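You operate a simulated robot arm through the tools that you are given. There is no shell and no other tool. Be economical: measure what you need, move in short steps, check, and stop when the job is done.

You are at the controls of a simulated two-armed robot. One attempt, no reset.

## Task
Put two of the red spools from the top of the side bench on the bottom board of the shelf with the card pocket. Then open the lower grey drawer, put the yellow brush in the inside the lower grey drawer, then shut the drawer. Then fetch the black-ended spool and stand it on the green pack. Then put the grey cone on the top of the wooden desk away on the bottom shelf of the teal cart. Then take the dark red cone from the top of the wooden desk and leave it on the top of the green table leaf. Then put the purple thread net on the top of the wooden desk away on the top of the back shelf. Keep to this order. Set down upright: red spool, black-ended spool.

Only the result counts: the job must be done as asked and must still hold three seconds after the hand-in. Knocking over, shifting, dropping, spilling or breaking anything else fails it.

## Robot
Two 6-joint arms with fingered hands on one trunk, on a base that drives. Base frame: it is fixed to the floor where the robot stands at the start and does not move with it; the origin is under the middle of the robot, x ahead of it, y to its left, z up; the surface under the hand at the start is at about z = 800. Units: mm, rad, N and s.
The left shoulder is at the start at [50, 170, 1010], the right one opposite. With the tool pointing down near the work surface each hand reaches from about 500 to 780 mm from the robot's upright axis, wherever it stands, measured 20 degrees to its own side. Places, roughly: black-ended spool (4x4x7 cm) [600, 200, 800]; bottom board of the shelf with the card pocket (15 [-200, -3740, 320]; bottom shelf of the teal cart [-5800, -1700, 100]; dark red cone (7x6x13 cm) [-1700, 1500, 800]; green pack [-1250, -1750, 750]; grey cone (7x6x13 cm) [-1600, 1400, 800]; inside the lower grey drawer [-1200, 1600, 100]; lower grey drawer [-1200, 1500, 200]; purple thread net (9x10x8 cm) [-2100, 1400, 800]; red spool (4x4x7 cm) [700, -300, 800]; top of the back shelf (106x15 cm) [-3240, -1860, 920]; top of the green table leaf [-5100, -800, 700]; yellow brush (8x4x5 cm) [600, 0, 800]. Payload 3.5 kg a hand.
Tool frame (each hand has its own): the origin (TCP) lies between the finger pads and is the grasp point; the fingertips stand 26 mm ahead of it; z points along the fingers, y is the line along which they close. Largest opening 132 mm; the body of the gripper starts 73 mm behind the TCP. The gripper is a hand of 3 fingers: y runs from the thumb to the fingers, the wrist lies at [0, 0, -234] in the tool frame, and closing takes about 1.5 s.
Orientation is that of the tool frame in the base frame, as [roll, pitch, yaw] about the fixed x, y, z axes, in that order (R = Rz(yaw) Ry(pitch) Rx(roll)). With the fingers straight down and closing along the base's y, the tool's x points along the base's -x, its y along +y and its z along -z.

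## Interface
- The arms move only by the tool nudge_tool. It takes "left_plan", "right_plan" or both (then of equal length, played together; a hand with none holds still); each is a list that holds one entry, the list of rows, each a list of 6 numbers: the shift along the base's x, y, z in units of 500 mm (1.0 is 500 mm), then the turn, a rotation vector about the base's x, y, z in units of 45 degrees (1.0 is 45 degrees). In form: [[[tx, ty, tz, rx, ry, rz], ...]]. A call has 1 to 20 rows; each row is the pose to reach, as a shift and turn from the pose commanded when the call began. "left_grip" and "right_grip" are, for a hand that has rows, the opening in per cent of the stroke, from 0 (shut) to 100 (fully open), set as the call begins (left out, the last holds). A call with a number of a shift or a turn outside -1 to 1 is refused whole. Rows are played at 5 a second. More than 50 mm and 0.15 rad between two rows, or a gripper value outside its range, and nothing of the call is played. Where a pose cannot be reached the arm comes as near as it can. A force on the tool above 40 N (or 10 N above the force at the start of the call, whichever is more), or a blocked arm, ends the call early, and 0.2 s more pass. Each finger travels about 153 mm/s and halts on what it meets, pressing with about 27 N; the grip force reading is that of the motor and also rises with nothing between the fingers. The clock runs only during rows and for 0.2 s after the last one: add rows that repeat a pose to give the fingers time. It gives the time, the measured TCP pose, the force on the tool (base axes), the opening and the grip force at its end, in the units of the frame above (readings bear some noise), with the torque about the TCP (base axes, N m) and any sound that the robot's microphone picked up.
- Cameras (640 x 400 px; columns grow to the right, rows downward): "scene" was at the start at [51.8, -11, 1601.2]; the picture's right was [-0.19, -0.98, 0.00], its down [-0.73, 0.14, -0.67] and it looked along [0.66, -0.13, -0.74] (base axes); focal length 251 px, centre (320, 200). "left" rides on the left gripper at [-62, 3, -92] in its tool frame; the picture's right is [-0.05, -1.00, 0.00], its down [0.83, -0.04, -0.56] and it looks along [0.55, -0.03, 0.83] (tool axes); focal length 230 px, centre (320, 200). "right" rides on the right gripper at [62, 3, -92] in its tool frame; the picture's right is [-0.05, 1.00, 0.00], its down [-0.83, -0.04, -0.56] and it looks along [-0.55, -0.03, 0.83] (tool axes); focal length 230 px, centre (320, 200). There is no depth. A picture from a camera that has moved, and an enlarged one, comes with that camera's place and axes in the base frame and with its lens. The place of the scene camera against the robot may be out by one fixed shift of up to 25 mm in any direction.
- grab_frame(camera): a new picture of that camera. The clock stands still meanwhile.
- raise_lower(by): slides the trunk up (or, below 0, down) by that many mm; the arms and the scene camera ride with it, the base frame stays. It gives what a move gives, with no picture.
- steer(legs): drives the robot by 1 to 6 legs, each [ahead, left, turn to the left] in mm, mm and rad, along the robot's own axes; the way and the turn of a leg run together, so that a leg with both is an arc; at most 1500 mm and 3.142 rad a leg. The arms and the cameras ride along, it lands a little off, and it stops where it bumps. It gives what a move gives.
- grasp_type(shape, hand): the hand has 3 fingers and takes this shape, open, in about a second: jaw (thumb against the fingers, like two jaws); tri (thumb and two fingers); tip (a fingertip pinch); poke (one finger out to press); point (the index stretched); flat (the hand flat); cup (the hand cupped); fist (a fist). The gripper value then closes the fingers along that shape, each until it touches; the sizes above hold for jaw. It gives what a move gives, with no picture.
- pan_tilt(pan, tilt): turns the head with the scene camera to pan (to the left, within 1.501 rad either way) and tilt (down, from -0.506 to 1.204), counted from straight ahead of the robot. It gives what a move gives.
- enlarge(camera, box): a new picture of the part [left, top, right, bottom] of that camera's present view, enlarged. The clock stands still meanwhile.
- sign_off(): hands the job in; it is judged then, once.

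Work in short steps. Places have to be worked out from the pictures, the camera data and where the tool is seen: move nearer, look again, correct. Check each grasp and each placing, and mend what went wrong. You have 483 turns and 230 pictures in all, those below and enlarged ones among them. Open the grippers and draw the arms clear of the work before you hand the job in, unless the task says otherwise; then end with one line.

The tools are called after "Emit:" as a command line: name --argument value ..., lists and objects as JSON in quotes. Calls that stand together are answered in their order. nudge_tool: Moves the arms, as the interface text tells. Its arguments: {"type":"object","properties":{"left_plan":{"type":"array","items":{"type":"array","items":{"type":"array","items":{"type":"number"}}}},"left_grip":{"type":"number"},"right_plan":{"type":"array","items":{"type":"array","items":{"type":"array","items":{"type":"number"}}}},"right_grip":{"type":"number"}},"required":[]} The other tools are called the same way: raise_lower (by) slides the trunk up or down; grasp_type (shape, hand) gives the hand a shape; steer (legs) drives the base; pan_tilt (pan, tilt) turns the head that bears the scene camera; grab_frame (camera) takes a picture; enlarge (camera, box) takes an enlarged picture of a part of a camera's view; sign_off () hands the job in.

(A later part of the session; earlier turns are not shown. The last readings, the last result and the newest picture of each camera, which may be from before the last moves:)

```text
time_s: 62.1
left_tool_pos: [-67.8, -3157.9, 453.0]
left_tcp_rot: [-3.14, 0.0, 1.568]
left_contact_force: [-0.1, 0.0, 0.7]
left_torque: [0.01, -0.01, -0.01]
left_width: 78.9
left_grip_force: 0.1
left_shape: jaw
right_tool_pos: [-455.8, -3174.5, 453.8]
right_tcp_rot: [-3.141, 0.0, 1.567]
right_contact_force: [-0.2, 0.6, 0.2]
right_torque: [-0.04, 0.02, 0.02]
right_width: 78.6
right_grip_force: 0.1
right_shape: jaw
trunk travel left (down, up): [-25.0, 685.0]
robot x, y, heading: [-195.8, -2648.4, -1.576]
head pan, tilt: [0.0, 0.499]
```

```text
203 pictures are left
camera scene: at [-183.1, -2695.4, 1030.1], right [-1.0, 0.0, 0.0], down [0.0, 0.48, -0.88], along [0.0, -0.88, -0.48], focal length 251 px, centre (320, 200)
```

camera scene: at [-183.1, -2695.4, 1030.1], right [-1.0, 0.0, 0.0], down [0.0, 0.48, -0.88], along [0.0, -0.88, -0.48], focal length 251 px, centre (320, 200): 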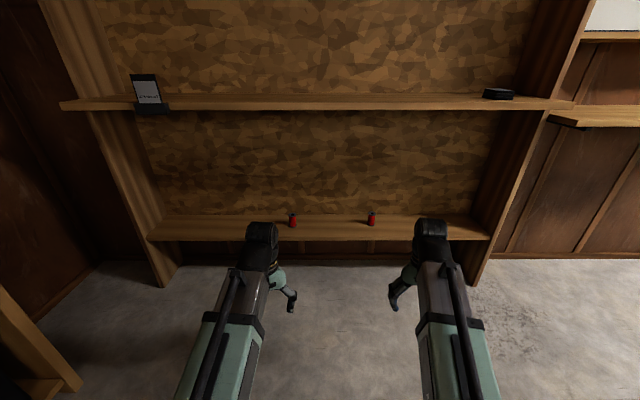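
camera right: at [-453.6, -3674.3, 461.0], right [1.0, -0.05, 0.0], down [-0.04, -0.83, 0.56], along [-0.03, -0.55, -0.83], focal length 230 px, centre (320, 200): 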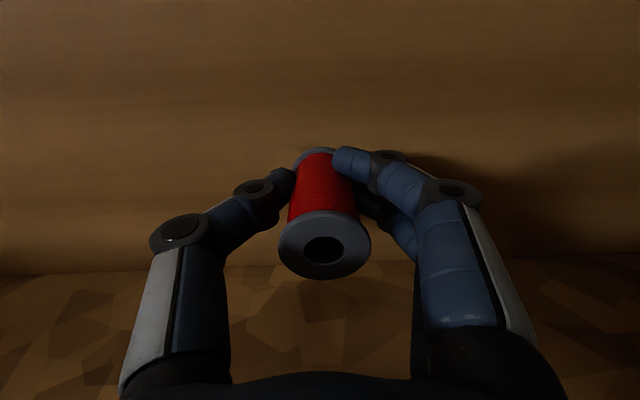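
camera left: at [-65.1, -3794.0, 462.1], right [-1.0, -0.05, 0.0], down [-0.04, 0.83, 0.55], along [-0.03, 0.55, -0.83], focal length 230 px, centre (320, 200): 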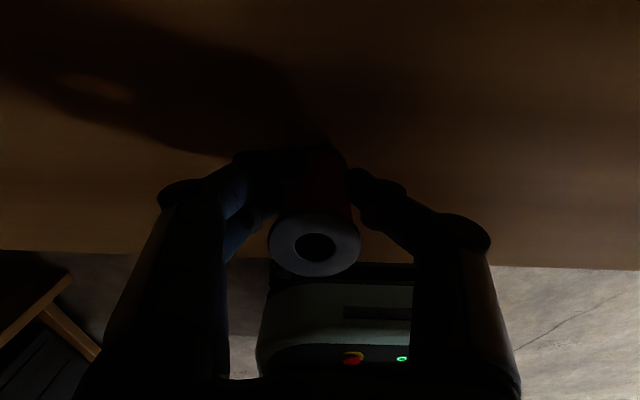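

Both spools stand on the bottom board. Raise the trunk and drive back to the bench for the brush.

Emit:
raise_lower --by 300

Emit:
raise_lower --by 300

Emit:
steer --legs '[[0, 215, 0], [-1400, 0, 0], [-1250, 0, 0], [0, -170, 0], [0, 0, 1.571]]'

Emit:
pan_tilt --pan 0 --tilt 0.7

Emit:
grab_frame --camera "scene"

```text
time_s: 65.1
left_tool_pos: [-68.3, -3159.6, 752.9]
left_tcp_rot: [3.141, 0.0, 1.566]
left_contact_force: [0.0, 1.0, 0.4]
left_torque: [0.0, 0.01, 0.0]
left_width: 79.0
left_grip_force: 0.1
left_shape: jaw
right_tool_pos: [-455.1, -3175.4, 751.4]
right_tcp_rot: [3.14, 0.0, 1.568]
right_contact_force: [0.3, -1.4, -0.7]
right_torque: [-0.02, 0.02, -0.03]
right_width: 78.7
right_grip_force: 0.1
right_shape: jaw
trunk travel left (down, up): [-325.0, 385.0]
robot x, y, heading: [-195.5, -2648.8, -1.578]
head pan, tilt: [0.0, 0.499]
```

```text
time_s: 68.1
left_tool_pos: [-67.7, -3158.4, 1053.3]
left_tcp_rot: [3.14, 0.001, 1.568]
left_contact_force: [0.1, 0.0, -0.2]
left_torque: [-0.03, 0.01, 0.01]
left_width: 78.7
left_grip_force: 0.2
left_shape: jaw
right_tool_pos: [-455.0, -3175.1, 1051.9]
right_tcp_rot: [-3.14, -0.001, 1.567]
right_contact_force: [0.7, -0.9, -0.1]
right_torque: [-0.01, 0.02, 0.0]
right_width: 78.7
right_grip_force: 0.1
right_shape: jaw
trunk travel left (down, up): [-625.0, 85.0]
robot x, y, heading: [-197.5, -2650.5, -1.578]
head pan, tilt: [0.0, 0.499]
```

```text
time_s: 87.0
left_tool_pos: [317.4, 131.3, 1054.0]
left_tcp_rot: [3.14, -0.001, -3.1]
left_contact_force: [0.2, -0.2, 0.5]
left_torque: [-0.01, -0.02, -0.01]
left_width: 78.8
left_grip_force: 0.0
left_shape: jaw
right_tool_pos: [350.7, -254.9, 1052.8]
right_tcp_rot: [-3.141, 0.0, -3.101]
right_contact_force: [0.3, 0.6, -0.4]
right_torque: [-0.02, 0.01, 0.0]
right_width: 78.8
right_grip_force: 0.0
right_shape: jaw
trunk travel left (down, up): [-625.0, 85.0]
robot x, y, heading: [-188.9, -22.4, 0.04]
head pan, tilt: [0.0, 0.499]
```

```text
time_s: 87.8
left_tool_pos: [317.7, 131.7, 1052.8]
left_tcp_rot: [-3.141, 0.001, -3.1]
left_contact_force: [-0.3, 0.8, 0.3]
left_torque: [-0.01, 0.02, 0.0]
left_width: 78.8
left_grip_force: 0.1
left_shape: jaw
right_tool_pos: [350.7, -254.0, 1053.3]
right_tcp_rot: [3.142, 0.0, -3.1]
right_contact_force: [-0.2, 0.2, 0.3]
right_torque: [0.02, 0.01, -0.01]
right_width: 78.8
right_grip_force: 0.1
right_shape: jaw
trunk travel left (down, up): [-625.0, 85.0]
robot x, y, heading: [-189.2, -18.0, 0.043]
head pan, tilt: [0.0, 0.7]
```

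```text
202 pictures are left
camera scene: at [-127.6, -14.7, 1612.4], right [0.04, -1.0, 0.0], down [-0.64, -0.03, -0.77], along [0.76, 0.03, -0.64], focal length 251 px, centre (320, 200)
```

scene: 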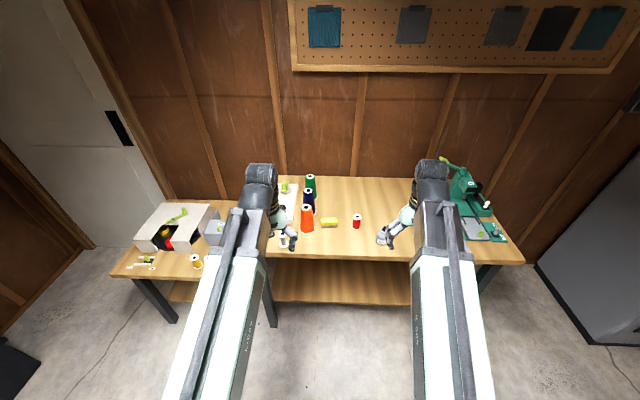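

Drive forward to x≈0 and straighten, then bring the right hand over the brush at ~(640,-30).

Emit:
steer --legs '[[0, 0, -0.042], [190, 15, 0]]'

Emit:
grab_frame --camera "right"

```text
time_s: 89.7
left_tool_pos: [514.2, 125.3, 1052.3]
left_tcp_rot: [-3.141, -0.001, -3.141]
left_contact_force: [0.1, -0.8, 0.7]
left_torque: [0.02, 0.01, -0.01]
left_width: 79.1
left_grip_force: 0.1
left_shape: jaw
right_tool_pos: [531.7, -261.2, 1053.1]
right_tcp_rot: [3.141, -0.003, 3.141]
right_contact_force: [-0.2, 0.1, -0.4]
right_torque: [0.0, 0.01, -0.01]
right_width: 78.9
right_grip_force: 0.0
right_shape: jaw
trunk travel left (down, up): [-625.0, 85.0]
robot x, y, heading: [3.1, -2.4, 0.0]
head pan, tilt: [0.0, 0.7]
```

```text
201 pictures are left
camera right: at [470.3, -259.1, 1144.3], right [0.05, 1.0, 0.0], down [0.83, -0.04, 0.55], along [0.55, -0.03, -0.83], focal length 230 px, centre (320, 200)
```

right: 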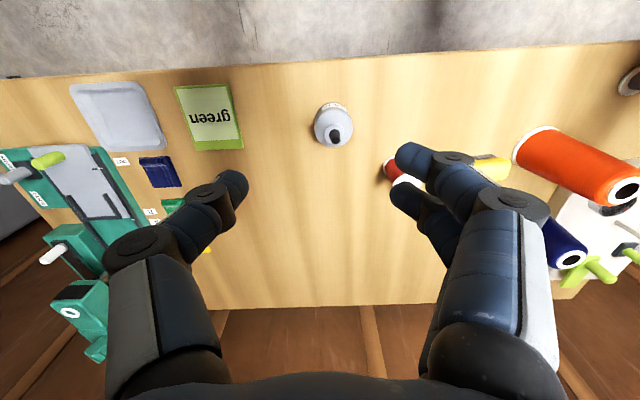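

Emit:
nudge_tool --right_plan '[[[0.03, 0.07, 0, 0, 0, 0.17], [0.07, 0.15, 0, 0, 0, 0.34], [0.11, 0.23, 0, 0, 0, 0.51], [0.15, 0.31, 0, 0, 0, 0.68], [0.18, 0.39, 0, 0, 0, 0.85], [0.208, 0.462, 0, 0, 0, 1]]]' --left_plan '[[[0, 0.03, 0, 0, 0, 0], [0, 0.06, 0, 0, 0, 0], [0, 0.09, 0, 0, 0, 0], [0, 0.12, 0, 0, 0, 0], [0, 0.15, 0, 0, 0, 0], [0, 0.16, 0, 0, 0, 0]]]'

Emit:
nudge_tool --right_plan '[[[0, 0, 0, 0, 0, 0.17], [0, 0, 0, 0, 0, 0.34], [0, 0, 0, 0, 0, 0.51], [0, 0, 0, 0, 0, 0.68], [0, 0, 0, 0, 0, 0.85], [0, 0, 0, 0, 0, 1]]]'

Emit:
grab_frame --camera "right"

```text
time_s: 91.1
left_tool_pos: [513.8, 205.8, 1053.4]
left_tcp_rot: [3.141, -0.001, 3.139]
left_contact_force: [-0.3, 0.2, -0.1]
left_torque: [-0.01, 0.0, 0.02]
left_width: 79.0
left_grip_force: 0.0
left_shape: jaw
right_tool_pos: [634.9, -29.7, 1052.5]
right_tcp_rot: [3.141, -0.001, -2.356]
right_contact_force: [-0.5, 0.1, -0.5]
right_torque: [-0.03, 0.02, 0.02]
right_width: 78.5
right_grip_force: 0.1
right_shape: jaw
trunk travel left (down, up): [-625.0, 85.0]
robot x, y, heading: [6.6, -4.2, 0.002]
head pan, tilt: [0.0, 0.7]
```

```text
time_s: 92.5
left_tool_pos: [513.6, 205.5, 1053.2]
left_tcp_rot: [-3.139, 0.0, 3.141]
left_contact_force: [0.2, 0.0, 0.2]
left_torque: [0.01, 0.01, -0.04]
left_width: 78.6
left_grip_force: 0.1
left_shape: jaw
right_tool_pos: [635.5, -30.9, 1052.2]
right_tcp_rot: [-3.141, 0.0, -1.568]
right_contact_force: [0.3, -0.3, -0.7]
right_torque: [0.01, 0.01, 0.0]
right_width: 78.7
right_grip_force: 0.0
right_shape: jaw
trunk travel left (down, up): [-625.0, 85.0]
robot x, y, heading: [2.4, -7.4, 0.001]
head pan, tilt: [0.0, 0.7]
```

```text
200 pictures are left
camera right: at [631.3, -93.0, 1144.7], right [-1.0, 0.05, 0.0], down [0.04, 0.83, 0.56], along [0.03, 0.55, -0.83], focal length 230 px, centre (320, 200)
```

right: 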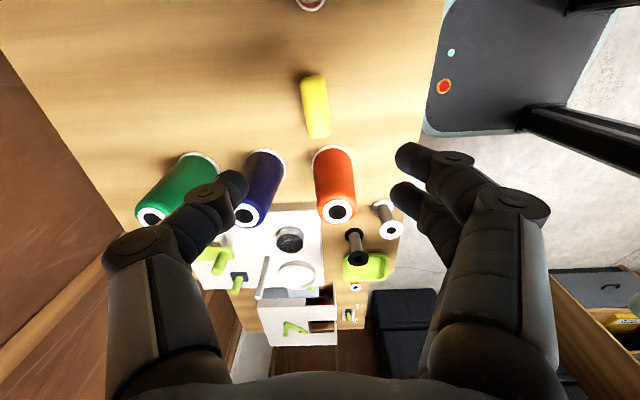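

Brush centre at ~(640,-34). Descend to z≈832 and grip.

Emit:
nudge_tool --right_plan '[[[0.01, -0.006, -0.08, 0, 0, 0], [0.01, -0.006, -0.16, 0, 0, 0], [0.01, -0.006, -0.24, 0, 0, 0], [0.01, -0.006, -0.32, 0, 0, 0]]]'

Emit:
grab_frame --camera "right"

```text
time_s: 93.5
left_tool_pos: [515.4, 204.3, 1052.8]
left_tcp_rot: [-3.141, -0.001, 3.141]
left_contact_force: [-0.7, -0.2, -0.1]
left_torque: [0.0, 0.0, -0.01]
left_width: 78.6
left_grip_force: 0.0
left_shape: jaw
right_tool_pos: [641.3, -33.3, 891.9]
right_tcp_rot: [-3.141, -0.001, -1.572]
right_contact_force: [0.6, 0.5, 0.5]
right_torque: [-0.03, 0.02, -0.04]
right_width: 78.5
right_grip_force: 0.1
right_shape: jaw
trunk travel left (down, up): [-625.0, 85.0]
robot x, y, heading: [4.7, -5.1, -0.004]
head pan, tilt: [0.0, 0.7]
```

```text
199 pictures are left
camera right: at [636.7, -95.9, 984.6], right [-1.0, 0.05, 0.0], down [0.04, 0.83, 0.56], along [0.03, 0.55, -0.83], focal length 230 px, centre (320, 200)
```

right: 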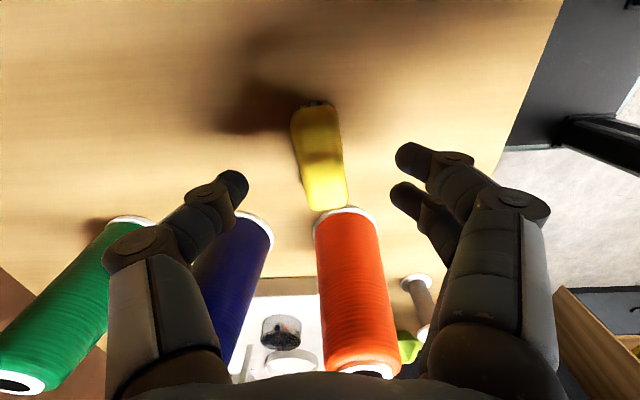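

Emit:
nudge_tool --right_plan '[[[-0.004, -0.01, -0.06, 0, 0, 0], [-0.004, -0.01, -0.12, 0, 0, 0]]]'

Emit:
nudge_tool --right_plan '[[[0, 0, 0, 0, 0, 0], [0, 0, 0, 0, 0, 0], [0, 0, 0, 0, 0, 0], [0, 0, 0, 0, 0, 0], [0, 0, 0, 0, 0, 0], [0, 0, 0, 0, 0, 0]]]' --right_grip 0

Emit:
nudge_tool --right_plan '[[[0, 0, 0.1, 0, 0, 0], [0, 0, 0.2, 0, 0, 0], [0, 0, 0.3, 0, 0, 0], [0, 0, 0.4, 0, 0, 0], [0, 0, 0.45, 0, 0, 0]]]'

Emit:
grab_frame --camera "right"

```text
time_s: 94.1
left_tool_pos: [515.2, 203.5, 1053.6]
left_tcp_rot: [-3.141, 0.0, 3.141]
left_contact_force: [-0.4, 0.1, 0.0]
left_torque: [-0.01, 0.03, 0.02]
left_width: 78.7
left_grip_force: 0.0
left_shape: jaw
right_tool_pos: [639.1, -38.0, 832.2]
right_tcp_rot: [3.139, -0.001, -1.572]
right_contact_force: [0.2, 0.3, -0.1]
right_torque: [0.0, 0.0, 0.01]
right_width: 78.8
right_grip_force: 0.1
right_shape: jaw
trunk travel left (down, up): [-625.0, 85.0]
robot x, y, heading: [1.6, -6.8, 0.005]
head pan, tilt: [0.0, 0.7]
```

```text
time_s: 95.5
left_tool_pos: [513.8, 205.5, 1054.1]
left_tcp_rot: [-3.141, 0.001, 3.141]
left_contact_force: [-1.0, 0.2, -0.1]
left_torque: [0.02, 0.03, 0.02]
left_width: 78.8
left_grip_force: 0.0
left_shape: jaw
right_tool_pos: [637.8, -38.3, 832.7]
right_tcp_rot: [-3.141, -0.001, -1.572]
right_contact_force: [0.1, -0.4, -0.4]
right_torque: [-0.01, 0.01, -0.04]
right_width: 24.6
right_grip_force: 26.8
right_shape: jaw
trunk travel left (down, up): [-625.0, 85.0]
robot x, y, heading: [-0.2, -4.0, -0.0]
head pan, tilt: [0.0, 0.7]
```

```text
time_s: 96.7
left_tool_pos: [513.5, 206.1, 1053.1]
left_tcp_rot: [3.14, 0.001, 3.139]
left_contact_force: [-0.1, -0.3, 0.4]
left_torque: [0.03, 0.03, -0.03]
left_width: 78.8
left_grip_force: 0.1
left_shape: jaw
right_tool_pos: [637.3, -39.5, 1059.3]
right_tcp_rot: [-3.14, 0.001, -1.57]
right_contact_force: [-0.3, 0.3, -0.6]
right_torque: [0.01, 0.01, 0.01]
right_width: 24.4
right_grip_force: 27.3
right_shape: jaw
trunk travel left (down, up): [-625.0, 85.0]
robot x, y, heading: [6.6, -6.3, -0.002]
head pan, tilt: [0.0, 0.7]
```

```text
198 pictures are left
camera right: at [633.7, -100.3, 1151.4], right [-1.0, 0.05, 0.0], down [0.04, 0.83, 0.56], along [0.03, 0.55, -0.83], focal length 230 px, centre (320, 200)
```

right: 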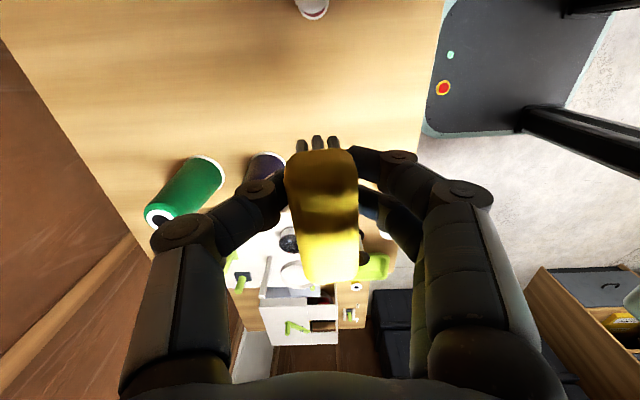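

Brush held. Bring the right hand in, back off and turn left to view the desk.

Emit:
nudge_tool --right_plan '[[[-0.06, -0.08, 0, 0, 0, 0], [-0.12, -0.16, 0, 0, 0, 0], [-0.18, -0.24, 0, 0, 0, 0], [-0.22, -0.32, 0, 0, 0, 0], [-0.22, -0.38, 0, 0, 0, 0]]]'

Emit:
steer --legs '[[-500, 0, 0], [0, 0, 1.571]]'

Emit:
pan_tilt --pan 0.5 --tilt 0.4

Emit:
grab_frame --camera "scene"

```text
time_s: 97.9
left_tool_pos: [514.0, 204.8, 1053.4]
left_tcp_rot: [3.141, 0.0, -3.142]
left_contact_force: [0.2, -0.6, -0.9]
left_torque: [-0.02, -0.01, 0.03]
left_width: 78.8
left_grip_force: 0.1
left_shape: jaw
right_tool_pos: [525.3, -118.1, 1056.1]
right_tcp_rot: [-3.142, -0.001, -1.581]
right_contact_force: [0.2, 0.8, -0.6]
right_torque: [-0.07, 0.0, 0.01]
right_width: 24.5
right_grip_force: 27.0
right_shape: jaw
right hand out of reach, approached as far as the arm can: row 2, 3, 4, 5
trunk travel left (down, up): [-625.0, 85.0]
robot x, y, heading: [8.2, -5.0, -0.0]
head pan, tilt: [0.0, 0.7]
```

```text
time_s: 104.7
left_tool_pos: [-706.4, 504.7, 1053.3]
left_tcp_rot: [-3.141, 0.0, -1.573]
left_contact_force: [0.5, 0.3, -0.3]
left_torque: [0.02, -0.02, 0.01]
left_width: 78.8
left_grip_force: 0.1
left_shape: jaw
right_tool_pos: [-384.0, 515.9, 1057.1]
right_tcp_rot: [-3.142, -0.002, -0.011]
right_contact_force: [0.2, 0.9, -1.0]
right_torque: [-0.03, 0.0, 0.0]
right_width: 24.5
right_grip_force: 27.3
right_shape: jaw
trunk travel left (down, up): [-625.0, 85.0]
robot x, y, heading: [-500.1, -4.3, 1.567]
head pan, tilt: [0.0, 0.7]
```

```text
time_s: 105.6
left_tool_pos: [-705.6, 505.4, 1053.8]
left_tcp_rot: [-3.142, -0.001, -1.574]
left_contact_force: [-0.4, -0.7, 0.0]
left_torque: [0.01, 0.02, 0.02]
left_width: 78.6
left_grip_force: 0.0
left_shape: jaw
right_tool_pos: [-384.3, 517.1, 1055.9]
right_tcp_rot: [3.141, -0.002, -0.012]
right_contact_force: [0.0, 0.6, -1.1]
right_torque: [-0.03, 0.01, -0.02]
right_width: 24.4
right_grip_force: 27.4
right_shape: jaw
trunk travel left (down, up): [-625.0, 85.0]
robot x, y, heading: [-501.3, -2.4, 1.572]
head pan, tilt: [0.499, 0.4]
```

```text
197 pictures are left
camera scene: at [-527.6, 40.0, 1639.2], right [0.88, 0.48, 0.0], down [0.19, -0.34, -0.92], along [-0.44, 0.81, -0.39], focal length 251 px, centre (320, 200)
```

scene: 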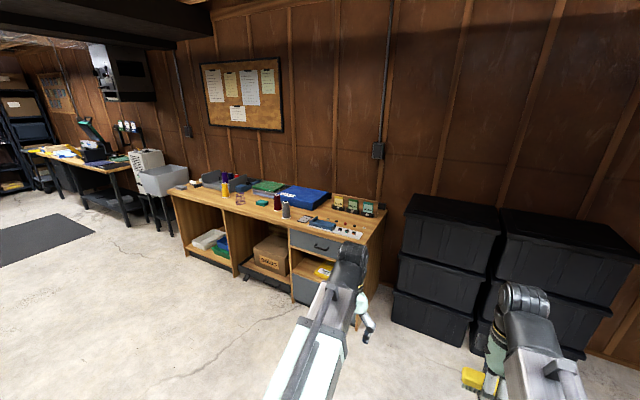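

Strafe left to x≈-1200 and look at the drawer unit.

Emit:
steer --legs '[[0, 700, 0]]'

Emit:
pan_tilt --pan 0 --tilt 0.65

Emit:
grab_frame --camera "scene"

```text
time_s: 109.5
left_tool_pos: [-1411.4, 506.9, 1053.0]
left_tcp_rot: [-3.141, 0.0, -1.571]
left_contact_force: [-0.1, 0.3, 0.3]
left_torque: [0.01, -0.01, 0.0]
left_width: 78.8
left_grip_force: 0.0
left_shape: jaw
right_tool_pos: [-1087.9, 516.4, 1055.9]
right_tcp_rot: [-3.141, -0.002, -0.01]
right_contact_force: [-0.5, 0.3, -1.2]
right_torque: [0.03, 0.02, -0.02]
right_width: 24.1
right_grip_force: 26.7
right_shape: jaw
trunk travel left (down, up): [-625.0, 85.0]
robot x, y, heading: [-1199.4, -5.9, 1.566]
head pan, tilt: [0.499, 0.4]
```

```text
time_s: 110.4
left_tool_pos: [-1410.1, 506.5, 1052.9]
left_tcp_rot: [3.14, -0.001, -1.57]
left_contact_force: [-0.2, 0.3, 0.3]
left_torque: [0.01, -0.02, 0.01]
left_width: 78.9
left_grip_force: 0.0
left_shape: jaw
right_tool_pos: [-1086.0, 516.3, 1056.6]
right_tcp_rot: [-3.14, 0.0, -0.011]
right_contact_force: [-0.2, 0.3, 0.1]
right_torque: [0.02, -0.01, 0.03]
right_width: 24.1
right_grip_force: 27.2
right_shape: jaw
trunk travel left (down, up): [-625.0, 85.0]
robot x, y, heading: [-1200.0, -2.2, 1.569]
head pan, tilt: [0.0, 0.649]
```

```text
196 pictures are left
camera scene: at [-1185.6, 46.3, 1616.7], right [1.0, 0.0, 0.0], down [0.0, -0.6, -0.8], along [0.0, 0.8, -0.6], focal length 251 px, centre (320, 200)
```

scene: 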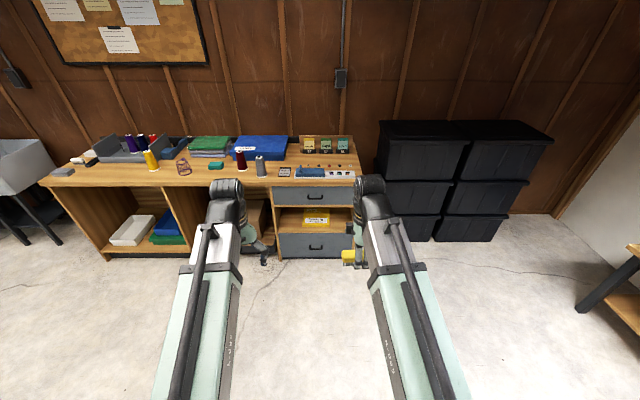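

Emit:
enlarge --camera "scene" --box '[230, 120, 390, 270]'

Emit:
enlarge --camera "scene" --box '[30, 120, 290, 270]'

```text
2.67 times, centred on (310, 195) of scene
camera zoom: at [-1185.6, 46.3, 1616.7], right [1.0, 0.0, 0.0], down [0.0, -0.6, -0.8], along [0.0, 0.8, -0.6], focal length 669 px, centre (347, 213)
```

zoom: 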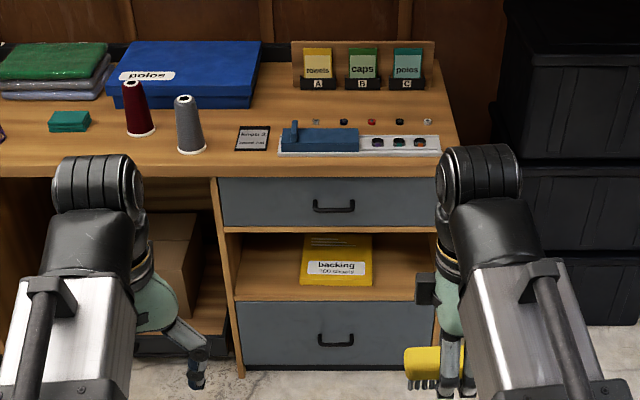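

```text
2.46 times, centred on (160, 195) of scene
camera zoom: at [-1185.6, 46.3, 1616.7], right [1.0, 0.0, 0.0], down [0.0, -0.6, -0.8], along [0.0, 0.8, -0.6], focal length 617 px, centre (714, 212)
```

zoom: 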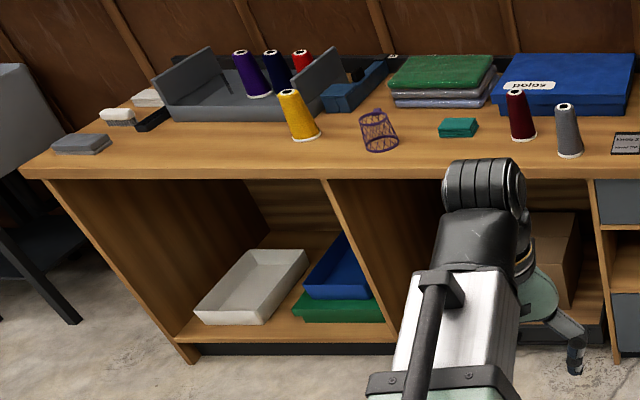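

Lower drawer handle at about (-1217, 1305, 203). Lower the trunk and turn the left hand to point forward while still in free space.

Emit:
raise_lower --by -320

Emit:
nudge_tool --left_plan '[[[0, 0.05, 0, 0.17, 0, 0], [0, 0.1, 0, 0.34, 0, 0], [0, 0.15, 0, 0.51, 0, 0], [0, 0.2, 0, 0.68, 0, 0], [0, 0.25, 0, 0.85, 0, 0], [0, 0.28, 0, 1, 0, 0]]]'

Emit:
nudge_tool --left_plan '[[[0, 0.04, 0, 0.17, 0, 0], [0, 0.08, 0, 0.34, 0, 0], [0, 0.11, 0, 0.51, 0, 0], [0, 0.14, 0, 0.68, 0, 0], [0, 0.17, 0, 0.85, 0, 0], [0, 0.2, 0, 1, 0, 0]]]'

Emit:
nudge_tool --left_plan '[[[0, 0, 0, 0, 0.17, 0], [0, 0, 0, 0, 0.34, 0], [0, 0, 0, 0, 0.51, 0], [0, 0, 0, 0, 0.68, 0], [0, 0, 0, 0, 0.85, 0], [0, 0, 0, 0, 1, 0]]]'

Emit:
nudge_tool --left_plan '[[[0, 0, 0, 0, 0.17, 0], [0, 0, 0, 0, 0.34, 0], [0, 0, 0, 0, 0.51, 0], [0, 0, 0, 0, 0.68, 0], [0, 0, 0, 0, 0.85, 0], [0, 0, 0, 0, 1, 0]]]'

```text
time_s: 113.6
left_tool_pos: [-1410.0, 507.3, 733.6]
left_tcp_rot: [3.141, 0.0, -1.569]
left_contact_force: [-0.6, 0.1, -0.8]
left_torque: [0.05, -0.01, 0.01]
left_width: 78.9
left_grip_force: 0.0
left_shape: jaw
right_tool_pos: [-1087.3, 516.6, 736.9]
right_tcp_rot: [3.14, -0.002, -0.009]
right_contact_force: [0.4, 0.4, -1.2]
right_torque: [0.01, -0.01, -0.04]
right_width: 24.4
right_grip_force: 27.5
right_shape: jaw
trunk travel left (down, up): [-305.0, 405.0]
robot x, y, heading: [-1197.9, -3.9, 1.573]
head pan, tilt: [0.0, 0.649]
```

```text
time_s: 115.0
left_tool_pos: [-1410.3, 645.8, 731.3]
left_tcp_rot: [3.14, 0.789, -1.571]
left_contact_force: [1.0, -0.5, -0.6]
left_torque: [0.0, -0.02, 0.01]
left_width: 78.9
left_grip_force: 0.1
left_shape: jaw
right_tool_pos: [-1087.4, 517.5, 737.2]
right_tcp_rot: [3.14, -0.001, -0.01]
right_contact_force: [0.3, 0.0, -0.1]
right_torque: [0.01, 0.02, -0.03]
right_width: 24.3
right_grip_force: 26.9
right_shape: jaw
trunk travel left (down, up): [-305.0, 405.0]
robot x, y, heading: [-1200.8, -2.9, 1.574]
head pan, tilt: [0.0, 0.649]
```

```text
time_s: 116.4
left_tool_pos: [-1399.9, 730.7, 731.3]
left_tcp_rot: [-3.102, 1.441, -1.574]
left_contact_force: [-0.4, 0.3, -1.0]
left_torque: [0.01, -0.02, -0.01]
left_width: 78.6
left_grip_force: 0.0
left_shape: jaw
left hand out of reach, approached as far as the arm can: row 5, 6
right_tool_pos: [-1087.0, 517.4, 736.1]
right_tcp_rot: [-3.14, -0.002, -0.011]
right_contact_force: [-0.8, -0.2, -1.3]
right_torque: [0.01, -0.01, -0.05]
right_width: 23.7
right_grip_force: 26.9
right_shape: jaw
trunk travel left (down, up): [-305.0, 405.0]
robot x, y, heading: [-1200.9, -5.9, 1.573]
head pan, tilt: [0.0, 0.649]
```

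```text
time_s: 117.8
left_tool_pos: [-1399.5, 730.8, 731.7]
left_tcp_rot: [1.743, 0.776, -2.958]
left_contact_force: [-0.8, 0.2, 0.0]
left_torque: [0.01, 0.01, -0.01]
left_width: 78.7
left_grip_force: 0.0
left_shape: jaw
right_tool_pos: [-1086.8, 516.1, 736.9]
right_tcp_rot: [-3.141, -0.001, -0.01]
right_contact_force: [-0.2, 0.5, -0.6]
right_torque: [0.0, 0.01, 0.02]
right_width: 24.4
right_grip_force: 26.9
right_shape: jaw
trunk travel left (down, up): [-305.0, 405.0]
robot x, y, heading: [-1201.4, -4.1, 1.577]
head pan, tilt: [0.0, 0.649]
```

```text
time_s: 119.2
left_tool_pos: [-1399.2, 731.6, 731.9]
left_tcp_rot: [1.617, -0.002, -3.013]
left_contact_force: [0.0, 1.3, -0.8]
left_torque: [0.0, 0.0, 0.02]
left_width: 78.7
left_grip_force: 0.0
left_shape: jaw
right_tool_pos: [-1088.0, 516.9, 736.4]
right_tcp_rot: [-3.141, -0.002, -0.009]
right_contact_force: [-0.4, 0.3, 0.1]
right_torque: [0.03, -0.03, -0.01]
right_width: 24.3
right_grip_force: 26.9
right_shape: jaw
trunk travel left (down, up): [-305.0, 405.0]
robot x, y, heading: [-1200.7, -1.5, 1.57]
head pan, tilt: [0.0, 0.649]
```

Left hand points nearly forward with thumb/fingers vertical. Correct the residual yaw/pitch and check.

Emit:
nudge_tool --left_plan '[[[0, -0.04, 0, 0.03, 0, -0.08], [0, -0.08, 0, 0.058, 0, -0.163]]]'

Emit:
pan_tilt --pan 0.3 --tilt 0.75

Emit:
grab_frame --camera "scene"

Emit:
grab_frame --camera "left"

```text
time_s: 119.8
left_tool_pos: [-1399.4, 691.8, 731.2]
left_tcp_rot: [1.572, 0.002, -3.137]
left_contact_force: [0.7, 0.1, 0.3]
left_torque: [0.02, 0.02, 0.04]
left_width: 78.8
left_grip_force: 0.0
left_shape: jaw
right_tool_pos: [-1086.0, 516.9, 736.3]
right_tcp_rot: [-3.141, -0.002, -0.012]
right_contact_force: [0.5, 0.6, -0.7]
right_torque: [-0.01, -0.03, 0.03]
right_width: 24.2
right_grip_force: 26.4
right_shape: jaw
trunk travel left (down, up): [-305.0, 405.0]
robot x, y, heading: [-1202.4, -1.4, 1.574]
head pan, tilt: [0.0, 0.649]
```

```text
time_s: 120.6
left_tool_pos: [-1399.5, 692.8, 731.8]
left_tcp_rot: [1.572, 0.003, -3.137]
left_contact_force: [-0.1, -0.2, 1.3]
left_torque: [-0.02, 0.01, -0.02]
left_width: 79.0
left_grip_force: 0.1
left_shape: jaw
right_tool_pos: [-1086.5, 516.1, 736.6]
right_tcp_rot: [-3.141, -0.002, -0.012]
right_contact_force: [0.1, -0.6, -0.9]
right_torque: [-0.02, 0.0, -0.03]
right_width: 24.1
right_grip_force: 27.4
right_shape: jaw
trunk travel left (down, up): [-305.0, 405.0]
robot x, y, heading: [-1201.2, -2.5, 1.573]
head pan, tilt: [0.3, 0.75]
```

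```text
193 pictures are left
camera scene: at [-1210.1, 38.6, 1288.1], right [0.96, 0.29, 0.0], down [0.2, -0.65, -0.73], along [-0.22, 0.7, -0.68], focal length 251 px, centre (320, 200)
```

scene: 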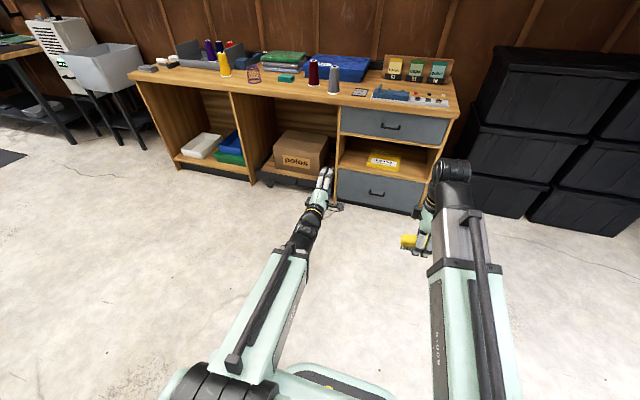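

```text
192 pictures are left
camera left: at [-1337.2, 602.3, 735.6], right [0.06, 0.0, -1.0], down [-0.83, -0.56, -0.05], along [-0.56, 0.83, -0.03], focal length 230 px, centre (320, 200)
```

left: 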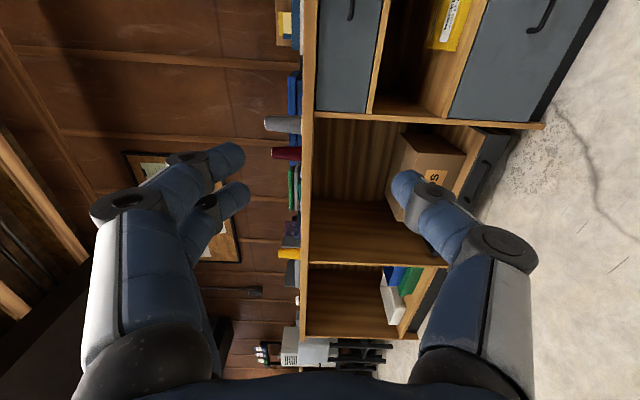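

The orientation is right. Lower the trunk the rest, shift right 181 so the left hand lines up with the handle, and drive ahead to a stand-off.

Emit:
raise_lower --by -300

Emit:
steer --legs '[[0, -181, 0], [350, 0, 0]]'

Emit:
nudge_tool --left_plan '[[[0, 0, -0.09, 0, 0, 0], [0, 0, -0.18, 0, 0, 0], [0, 0, -0.27, 0, 0, 0], [0, 0, -0.36, 0, 0, 0], [0, 0, -0.42, 0, 0, 0]]]'

Emit:
grab_frame --camera "left"

Emit:
grab_frame --camera "scene"

```text
time_s: 123.6
left_tool_pos: [-1399.1, 692.9, 432.1]
left_tcp_rot: [1.573, 0.004, -3.138]
left_contact_force: [0.6, -0.8, 0.1]
left_torque: [0.01, 0.05, 0.0]
left_width: 78.9
left_grip_force: 0.1
left_shape: jaw
right_tool_pos: [-1086.6, 516.1, 436.3]
right_tcp_rot: [-3.141, 0.0, -0.012]
right_contact_force: [-0.2, 1.2, -0.9]
right_torque: [-0.03, -0.03, -0.03]
right_width: 24.3
right_grip_force: 27.3
right_shape: jaw
trunk travel left (down, up): [-5.0, 705.0]
robot x, y, heading: [-1198.7, -5.2, 1.568]
head pan, tilt: [0.3, 0.75]
```

```text
time_s: 127.0
left_tool_pos: [-1220.1, 1040.2, 431.7]
left_tcp_rot: [1.571, 0.002, -3.137]
left_contact_force: [0.4, 0.3, 0.2]
left_torque: [-0.01, -0.01, 0.03]
left_width: 78.7
left_grip_force: 0.1
left_shape: jaw
right_tool_pos: [-908.0, 865.9, 436.7]
right_tcp_rot: [3.14, -0.003, -0.008]
right_contact_force: [-0.3, 0.6, 0.1]
right_torque: [0.03, 0.01, -0.01]
right_width: 24.2
right_grip_force: 27.1
right_shape: jaw
trunk travel left (down, up): [-5.0, 705.0]
robot x, y, heading: [-1021.7, 344.7, 1.571]
head pan, tilt: [0.3, 0.75]
```

```text
time_s: 128.2
left_tool_pos: [-1219.6, 1041.5, 221.3]
left_tcp_rot: [1.568, 0.004, -3.137]
left_contact_force: [-0.5, 0.0, 0.0]
left_torque: [-0.02, 0.02, 0.01]
left_width: 79.2
left_grip_force: 0.1
left_shape: jaw
right_tool_pos: [-906.5, 865.3, 436.0]
right_tcp_rot: [3.141, -0.002, -0.009]
right_contact_force: [-0.6, 0.3, -0.7]
right_torque: [0.01, -0.01, 0.0]
right_width: 23.9
right_grip_force: 27.1
right_shape: jaw
trunk travel left (down, up): [-5.0, 705.0]
robot x, y, heading: [-1016.4, 344.0, 1.571]
head pan, tilt: [0.3, 0.75]
```

```text
191 pictures are left
camera left: at [-1157.3, 950.6, 225.0], right [0.05, 0.0, -1.0], down [-0.83, -0.56, -0.05], along [-0.56, 0.83, -0.03], focal length 230 px, centre (320, 200)
```

left: 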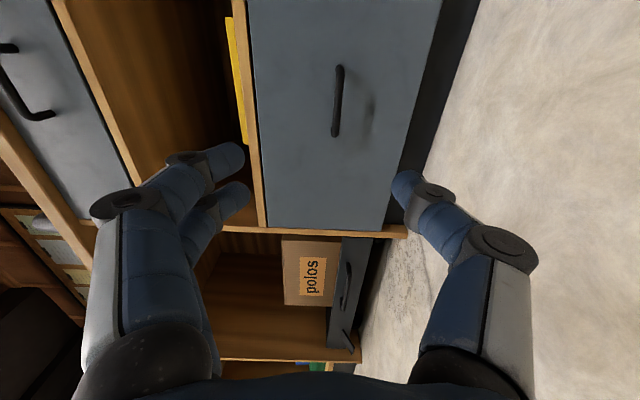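

```text
190 pictures are left
camera scene: at [-1029.1, 386.5, 988.1], right [0.95, 0.3, 0.0], down [0.2, -0.65, -0.73], along [-0.22, 0.7, -0.68], focal length 251 px, centre (320, 200)
```

scene: 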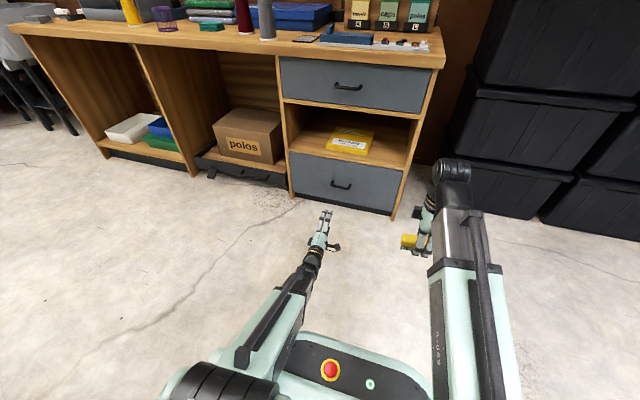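

Handle bar centre ~(-1227, 1307, 198). Align x/z and drive 200 closer.

Emit:
nudge_tool --left_plan '[[[-0.008, 0, -0.023, 0, 0, 0], [-0.016, 0, -0.046, 0, 0, 0]]]'

Emit:
steer --legs '[[200, 0, 0]]'

Emit:
grab_frame --camera "left"

```text
time_s: 128.8
left_tool_pos: [-1227.9, 1040.7, 198.9]
left_tcp_rot: [1.57, 0.003, -3.137]
left_contact_force: [0.1, 0.2, -0.3]
left_torque: [-0.01, 0.01, 0.0]
left_width: 78.9
left_grip_force: 0.0
left_shape: jaw
right_tool_pos: [-908.3, 865.7, 436.2]
right_tcp_rot: [3.14, -0.002, -0.008]
right_contact_force: [1.1, 0.1, -1.3]
right_torque: [-0.01, -0.01, 0.0]
right_width: 24.0
right_grip_force: 27.3
right_shape: jaw
trunk travel left (down, up): [-5.0, 705.0]
robot x, y, heading: [-1020.5, 343.4, 1.575]
head pan, tilt: [0.3, 0.75]
```

```text
time_s: 130.3
left_tool_pos: [-1229.2, 1242.6, 197.9]
left_tcp_rot: [1.571, 0.005, -3.137]
left_contact_force: [-0.5, 0.0, 0.2]
left_torque: [0.02, -0.03, 0.04]
left_width: 79.0
left_grip_force: 0.0
left_shape: jaw
right_tool_pos: [-907.6, 1067.8, 437.0]
right_tcp_rot: [-3.141, -0.003, -0.006]
right_contact_force: [0.5, 0.3, -0.3]
right_torque: [0.02, 0.02, 0.0]
right_width: 24.2
right_grip_force: 27.0
right_shape: jaw
trunk travel left (down, up): [-5.0, 705.0]
robot x, y, heading: [-1018.4, 543.0, 1.577]
head pan, tilt: [0.3, 0.75]
```

```text
189 pictures are left
camera left: at [-1166.4, 1152.0, 202.2], right [0.06, 0.0, -1.0], down [-0.83, -0.56, -0.05], along [-0.56, 0.83, -0.03], focal length 230 px, centre (320, 200)
```

left: 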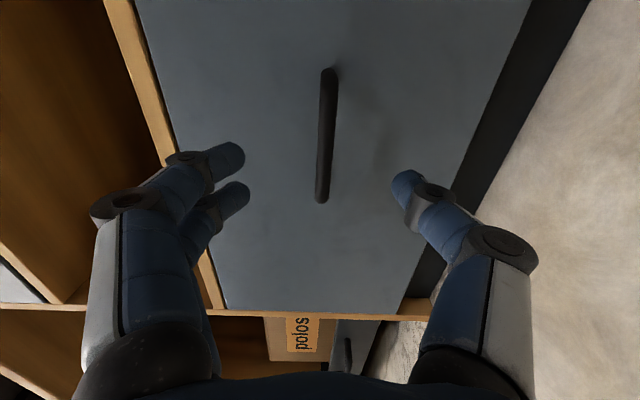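

Bar at y≈1314. Advance the arm 58 mm and close on the bar.

Emit:
nudge_tool --left_plan '[[[0.004, 0.05, -0.003, 0, 0, 0], [0.004, 0.09, -0.003, 0, 0, 0], [0.004, 0.118, -0.003, 0, 0, 0]]]'

Emit:
grab_frame --camera "left"

```text
time_s: 131.2
left_tool_pos: [-1226.8, 1301.4, 197.2]
left_tcp_rot: [1.57, 0.005, -3.136]
left_contact_force: [-0.4, 0.2, 0.0]
left_torque: [-0.01, -0.02, -0.01]
left_width: 79.0
left_grip_force: 0.1
left_shape: jaw
right_tool_pos: [-907.8, 1067.9, 436.1]
right_tcp_rot: [-3.141, -0.001, -0.006]
right_contact_force: [-0.2, -0.5, -1.0]
right_torque: [-0.02, -0.01, -0.04]
right_width: 24.1
right_grip_force: 27.0
right_shape: jaw
trunk travel left (down, up): [-5.0, 705.0]
robot x, y, heading: [-1020.8, 544.2, 1.578]
head pan, tilt: [0.3, 0.75]
```

```text
188 pictures are left
camera left: at [-1164.4, 1211.3, 201.2], right [0.06, 0.0, -1.0], down [-0.83, -0.56, -0.05], along [-0.56, 0.83, -0.03], focal length 230 px, centre (320, 200)
```

left: 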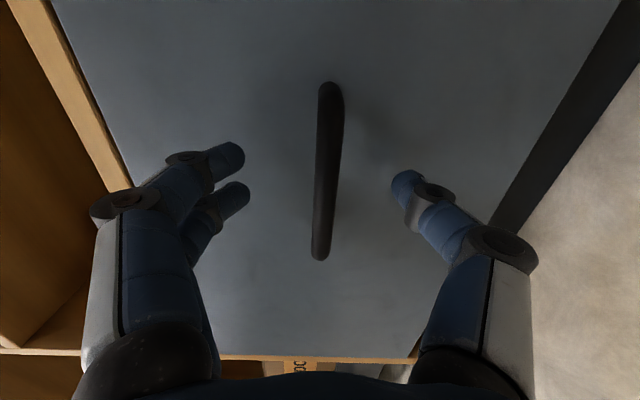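

The bar lies between the fingers at the TCP. Close.

Emit:
nudge_tool --left_plan '[[[0, 0, 0, 0, 0, 0], [0, 0, 0, 0, 0, 0], [0, 0, 0, 0, 0, 0], [0, 0, 0, 0, 0, 0], [0, 0, 0, 0, 0, 0], [0, 0, 0, 0, 0, 0]]]' --left_grip 0

Emit:
grab_frame --camera "left"

```text
time_s: 132.6
left_tool_pos: [-1226.8, 1300.7, 197.5]
left_tcp_rot: [1.569, 0.003, -3.136]
left_contact_force: [0.2, -0.1, 0.7]
left_torque: [-0.01, 0.0, -0.01]
left_width: 0.2
left_grip_force: 27.2
left_shape: jaw
right_tool_pos: [-907.8, 1067.7, 437.0]
right_tcp_rot: [-3.141, -0.001, -0.007]
right_contact_force: [0.0, -0.2, 0.4]
right_torque: [0.0, -0.02, 0.02]
right_width: 23.9
right_grip_force: 27.2
right_shape: jaw
trunk travel left (down, up): [-5.0, 705.0]
robot x, y, heading: [-1019.4, 543.7, 1.569]
head pan, tilt: [0.3, 0.75]
```

```text
187 pictures are left
camera left: at [-1164.4, 1211.0, 201.2], right [0.06, 0.0, -1.0], down [-0.83, -0.56, -0.05], along [-0.56, 0.83, -0.03], focal length 230 px, centre (320, 200)
```

left: 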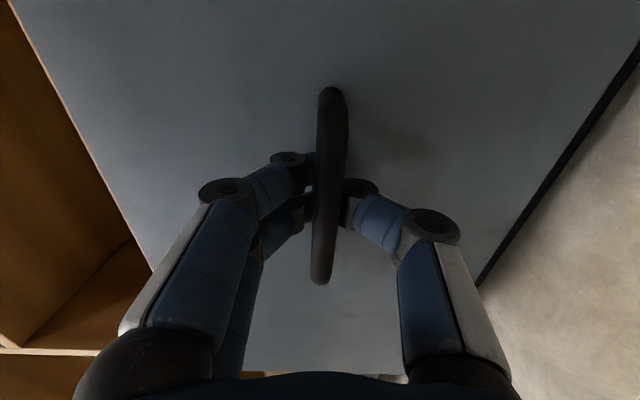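

The fingers closed behind the bar (hooked), and the drawer already moved slightly. Drive back 120 and check.

Emit:
steer --legs '[[-120, 0, 0]]'

Emit:
grab_frame --camera "scene"

Emit:
grab_frame --camera "left"

```text
time_s: 133.8
left_tool_pos: [-1226.9, 1182.3, 196.9]
left_tcp_rot: [1.569, 0.005, -3.135]
left_contact_force: [0.4, 0.0, 0.1]
left_torque: [0.0, -0.02, 0.0]
left_width: 0.0
left_grip_force: 27.4
left_shape: jaw
right_tool_pos: [-908.2, 947.1, 437.1]
right_tcp_rot: [-3.14, -0.003, -0.007]
right_contact_force: [-1.4, -0.8, -0.8]
right_torque: [0.0, -0.02, 0.01]
right_width: 24.1
right_grip_force: 27.0
right_shape: jaw
trunk travel left (down, up): [-5.0, 705.0]
robot x, y, heading: [-1016.5, 423.4, 1.58]
head pan, tilt: [0.3, 0.75]
```

```text
186 pictures are left
camera scene: at [-1029.4, 468.4, 988.2], right [0.95, 0.3, 0.0], down [0.2, -0.65, -0.73], along [-0.22, 0.7, -0.68], focal length 251 px, centre (320, 200)
```

scene: 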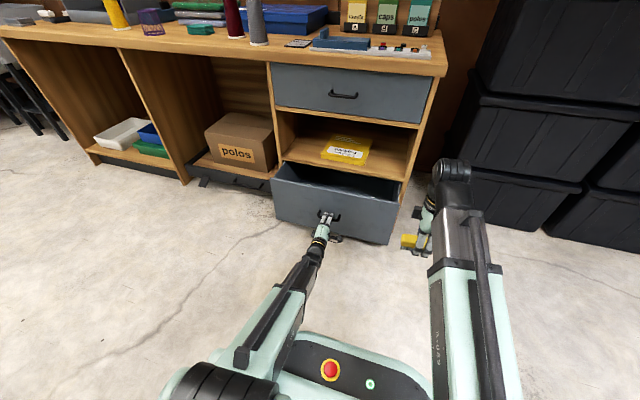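

```text
185 pictures are left
camera left: at [-1164.4, 1090.7, 201.5], right [0.06, 0.0, -1.0], down [-0.83, -0.56, -0.05], along [-0.56, 0.83, -0.03], focal length 230 px, centre (320, 200)
```

left: 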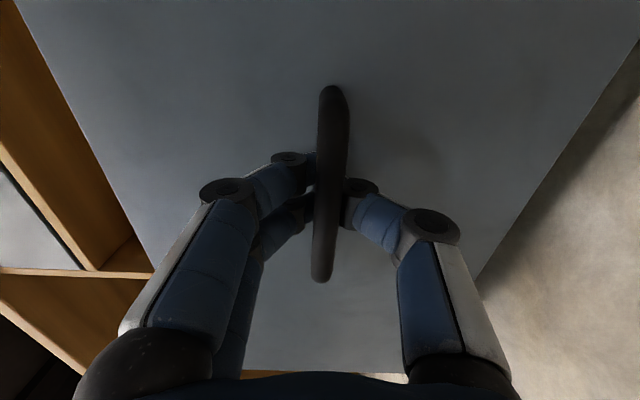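

The drawer opens. Pull another 150.

Emit:
steer --legs '[[-150, 0, 0]]'

Emit:
grab_frame --camera "scene"

```text
time_s: 135.2
left_tool_pos: [-1225.8, 1030.9, 198.6]
left_tcp_rot: [1.57, 0.003, -3.135]
left_contact_force: [0.6, 0.6, -2.0]
left_torque: [0.04, 0.01, -0.02]
left_width: 0.0
left_grip_force: 27.3
left_shape: jaw
right_tool_pos: [-907.6, 797.0, 436.7]
right_tcp_rot: [3.141, -0.002, -0.006]
right_contact_force: [-0.3, -0.5, -0.4]
right_torque: [0.0, -0.01, 0.0]
right_width: 24.2
right_grip_force: 27.4
right_shape: jaw
trunk travel left (down, up): [-5.0, 705.0]
robot x, y, heading: [-1021.1, 278.3, 1.576]
head pan, tilt: [0.3, 0.75]
```

```text
184 pictures are left
camera scene: at [-1028.8, 318.1, 988.1], right [0.95, 0.3, 0.0], down [0.2, -0.65, -0.73], along [-0.22, 0.7, -0.68], focal length 251 px, centre (320, 200)
```

scene: 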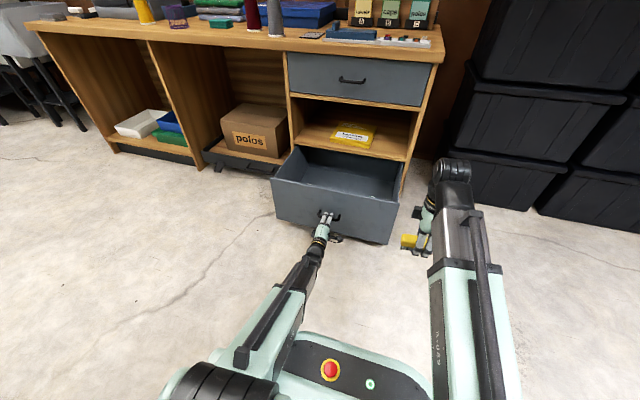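

Open ~270 mm. Release the handle, withdraw the left hand and raise it above the drawer.

Emit:
nudge_tool --left_plan '[[[0, 0, 0, 0, 0, 0], [0, 0, 0, 0, 0, 0], [0, 0, 0, 0, 0, 0], [0, 0, 0, 0, 0, 0]]]' --left_grip 60

Emit:
nudge_tool --left_plan '[[[0, -0.06, 0, 0, 0, 0], [0, -0.12, 0, 0, 0, 0], [0, -0.18, 0, 0, 0, 0], [0, -0.2, 0.09, 0, 0, 0], [0, -0.2, 0.18, 0, 0, 0], [0, -0.2, 0.27, 0, 0, 0], [0, -0.2, 0.36, 0, 0, 0], [0, -0.2, 0.45, 0, 0, 0], [0, -0.2, 0.54, 0, 0, 0], [0, -0.2, 0.6, 0, 0, 0]]]'

Emit:
grab_frame --camera "scene"

Emit:
grab_frame --camera "right"

```text
time_s: 136.2
left_tool_pos: [-1226.0, 1030.7, 198.4]
left_tcp_rot: [1.569, 0.004, -3.137]
left_contact_force: [-1.1, 0.2, -0.4]
left_torque: [0.0, 0.0, 0.0]
left_width: 78.8
left_grip_force: 0.1
left_shape: jaw
right_tool_pos: [-907.9, 796.9, 436.2]
right_tcp_rot: [-3.141, -0.001, -0.007]
right_contact_force: [-0.3, 0.2, -0.2]
right_torque: [0.02, -0.03, 0.0]
right_width: 24.4
right_grip_force: 27.0
right_shape: jaw
trunk travel left (down, up): [-5.0, 705.0]
robot x, y, heading: [-1018.8, 277.1, 1.573]
head pan, tilt: [0.3, 0.75]
```

```text
time_s: 138.4
left_tool_pos: [-1233.6, 978.8, 496.5]
left_tcp_rot: [1.567, 0.004, -3.133]
left_contact_force: [1.0, 0.2, 0.8]
left_torque: [0.03, 0.0, 0.0]
left_width: 79.2
left_grip_force: 0.1
left_shape: jaw
left hand out of reach, approached as far as the arm can: row 6, 7, 8, 9, 10
right_tool_pos: [-907.4, 796.6, 436.4]
right_tcp_rot: [-3.141, 0.0, -0.006]
right_contact_force: [0.5, -0.3, -0.4]
right_torque: [-0.01, -0.04, -0.01]
right_width: 24.1
right_grip_force: 26.7
right_shape: jaw
trunk travel left (down, up): [-5.0, 705.0]
robot x, y, heading: [-1022.3, 278.1, 1.578]
head pan, tilt: [0.3, 0.75]
```

```text
183 pictures are left
camera scene: at [-1028.8, 318.1, 988.1], right [0.95, 0.3, 0.0], down [0.2, -0.65, -0.73], along [-0.22, 0.7, -0.68], focal length 251 px, centre (320, 200)
```

scene: 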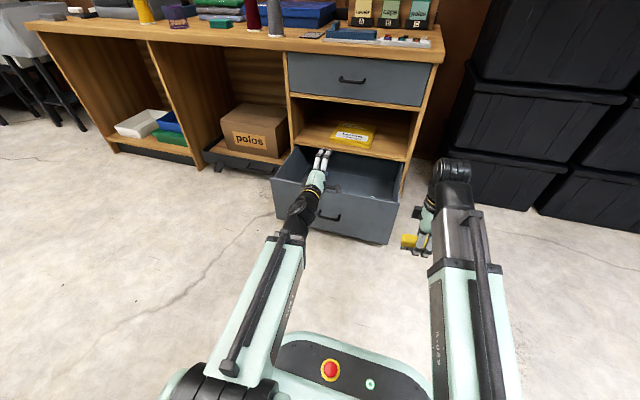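

```text
182 pictures are left
camera right: at [-847.0, 792.4, 528.5], right [-0.06, -1.0, 0.0], down [-0.83, 0.05, 0.55], along [-0.55, 0.03, -0.83], focal length 230 px, centre (320, 200)
```

right: 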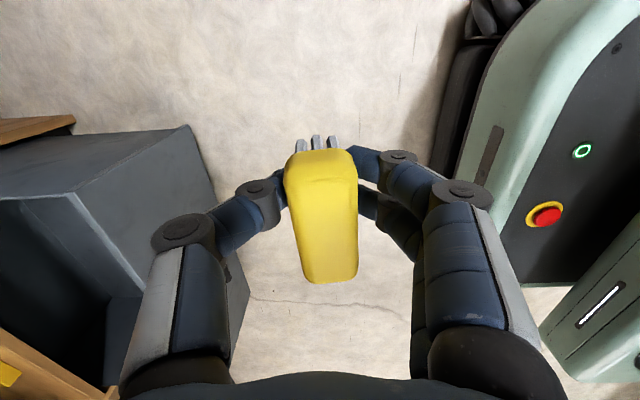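

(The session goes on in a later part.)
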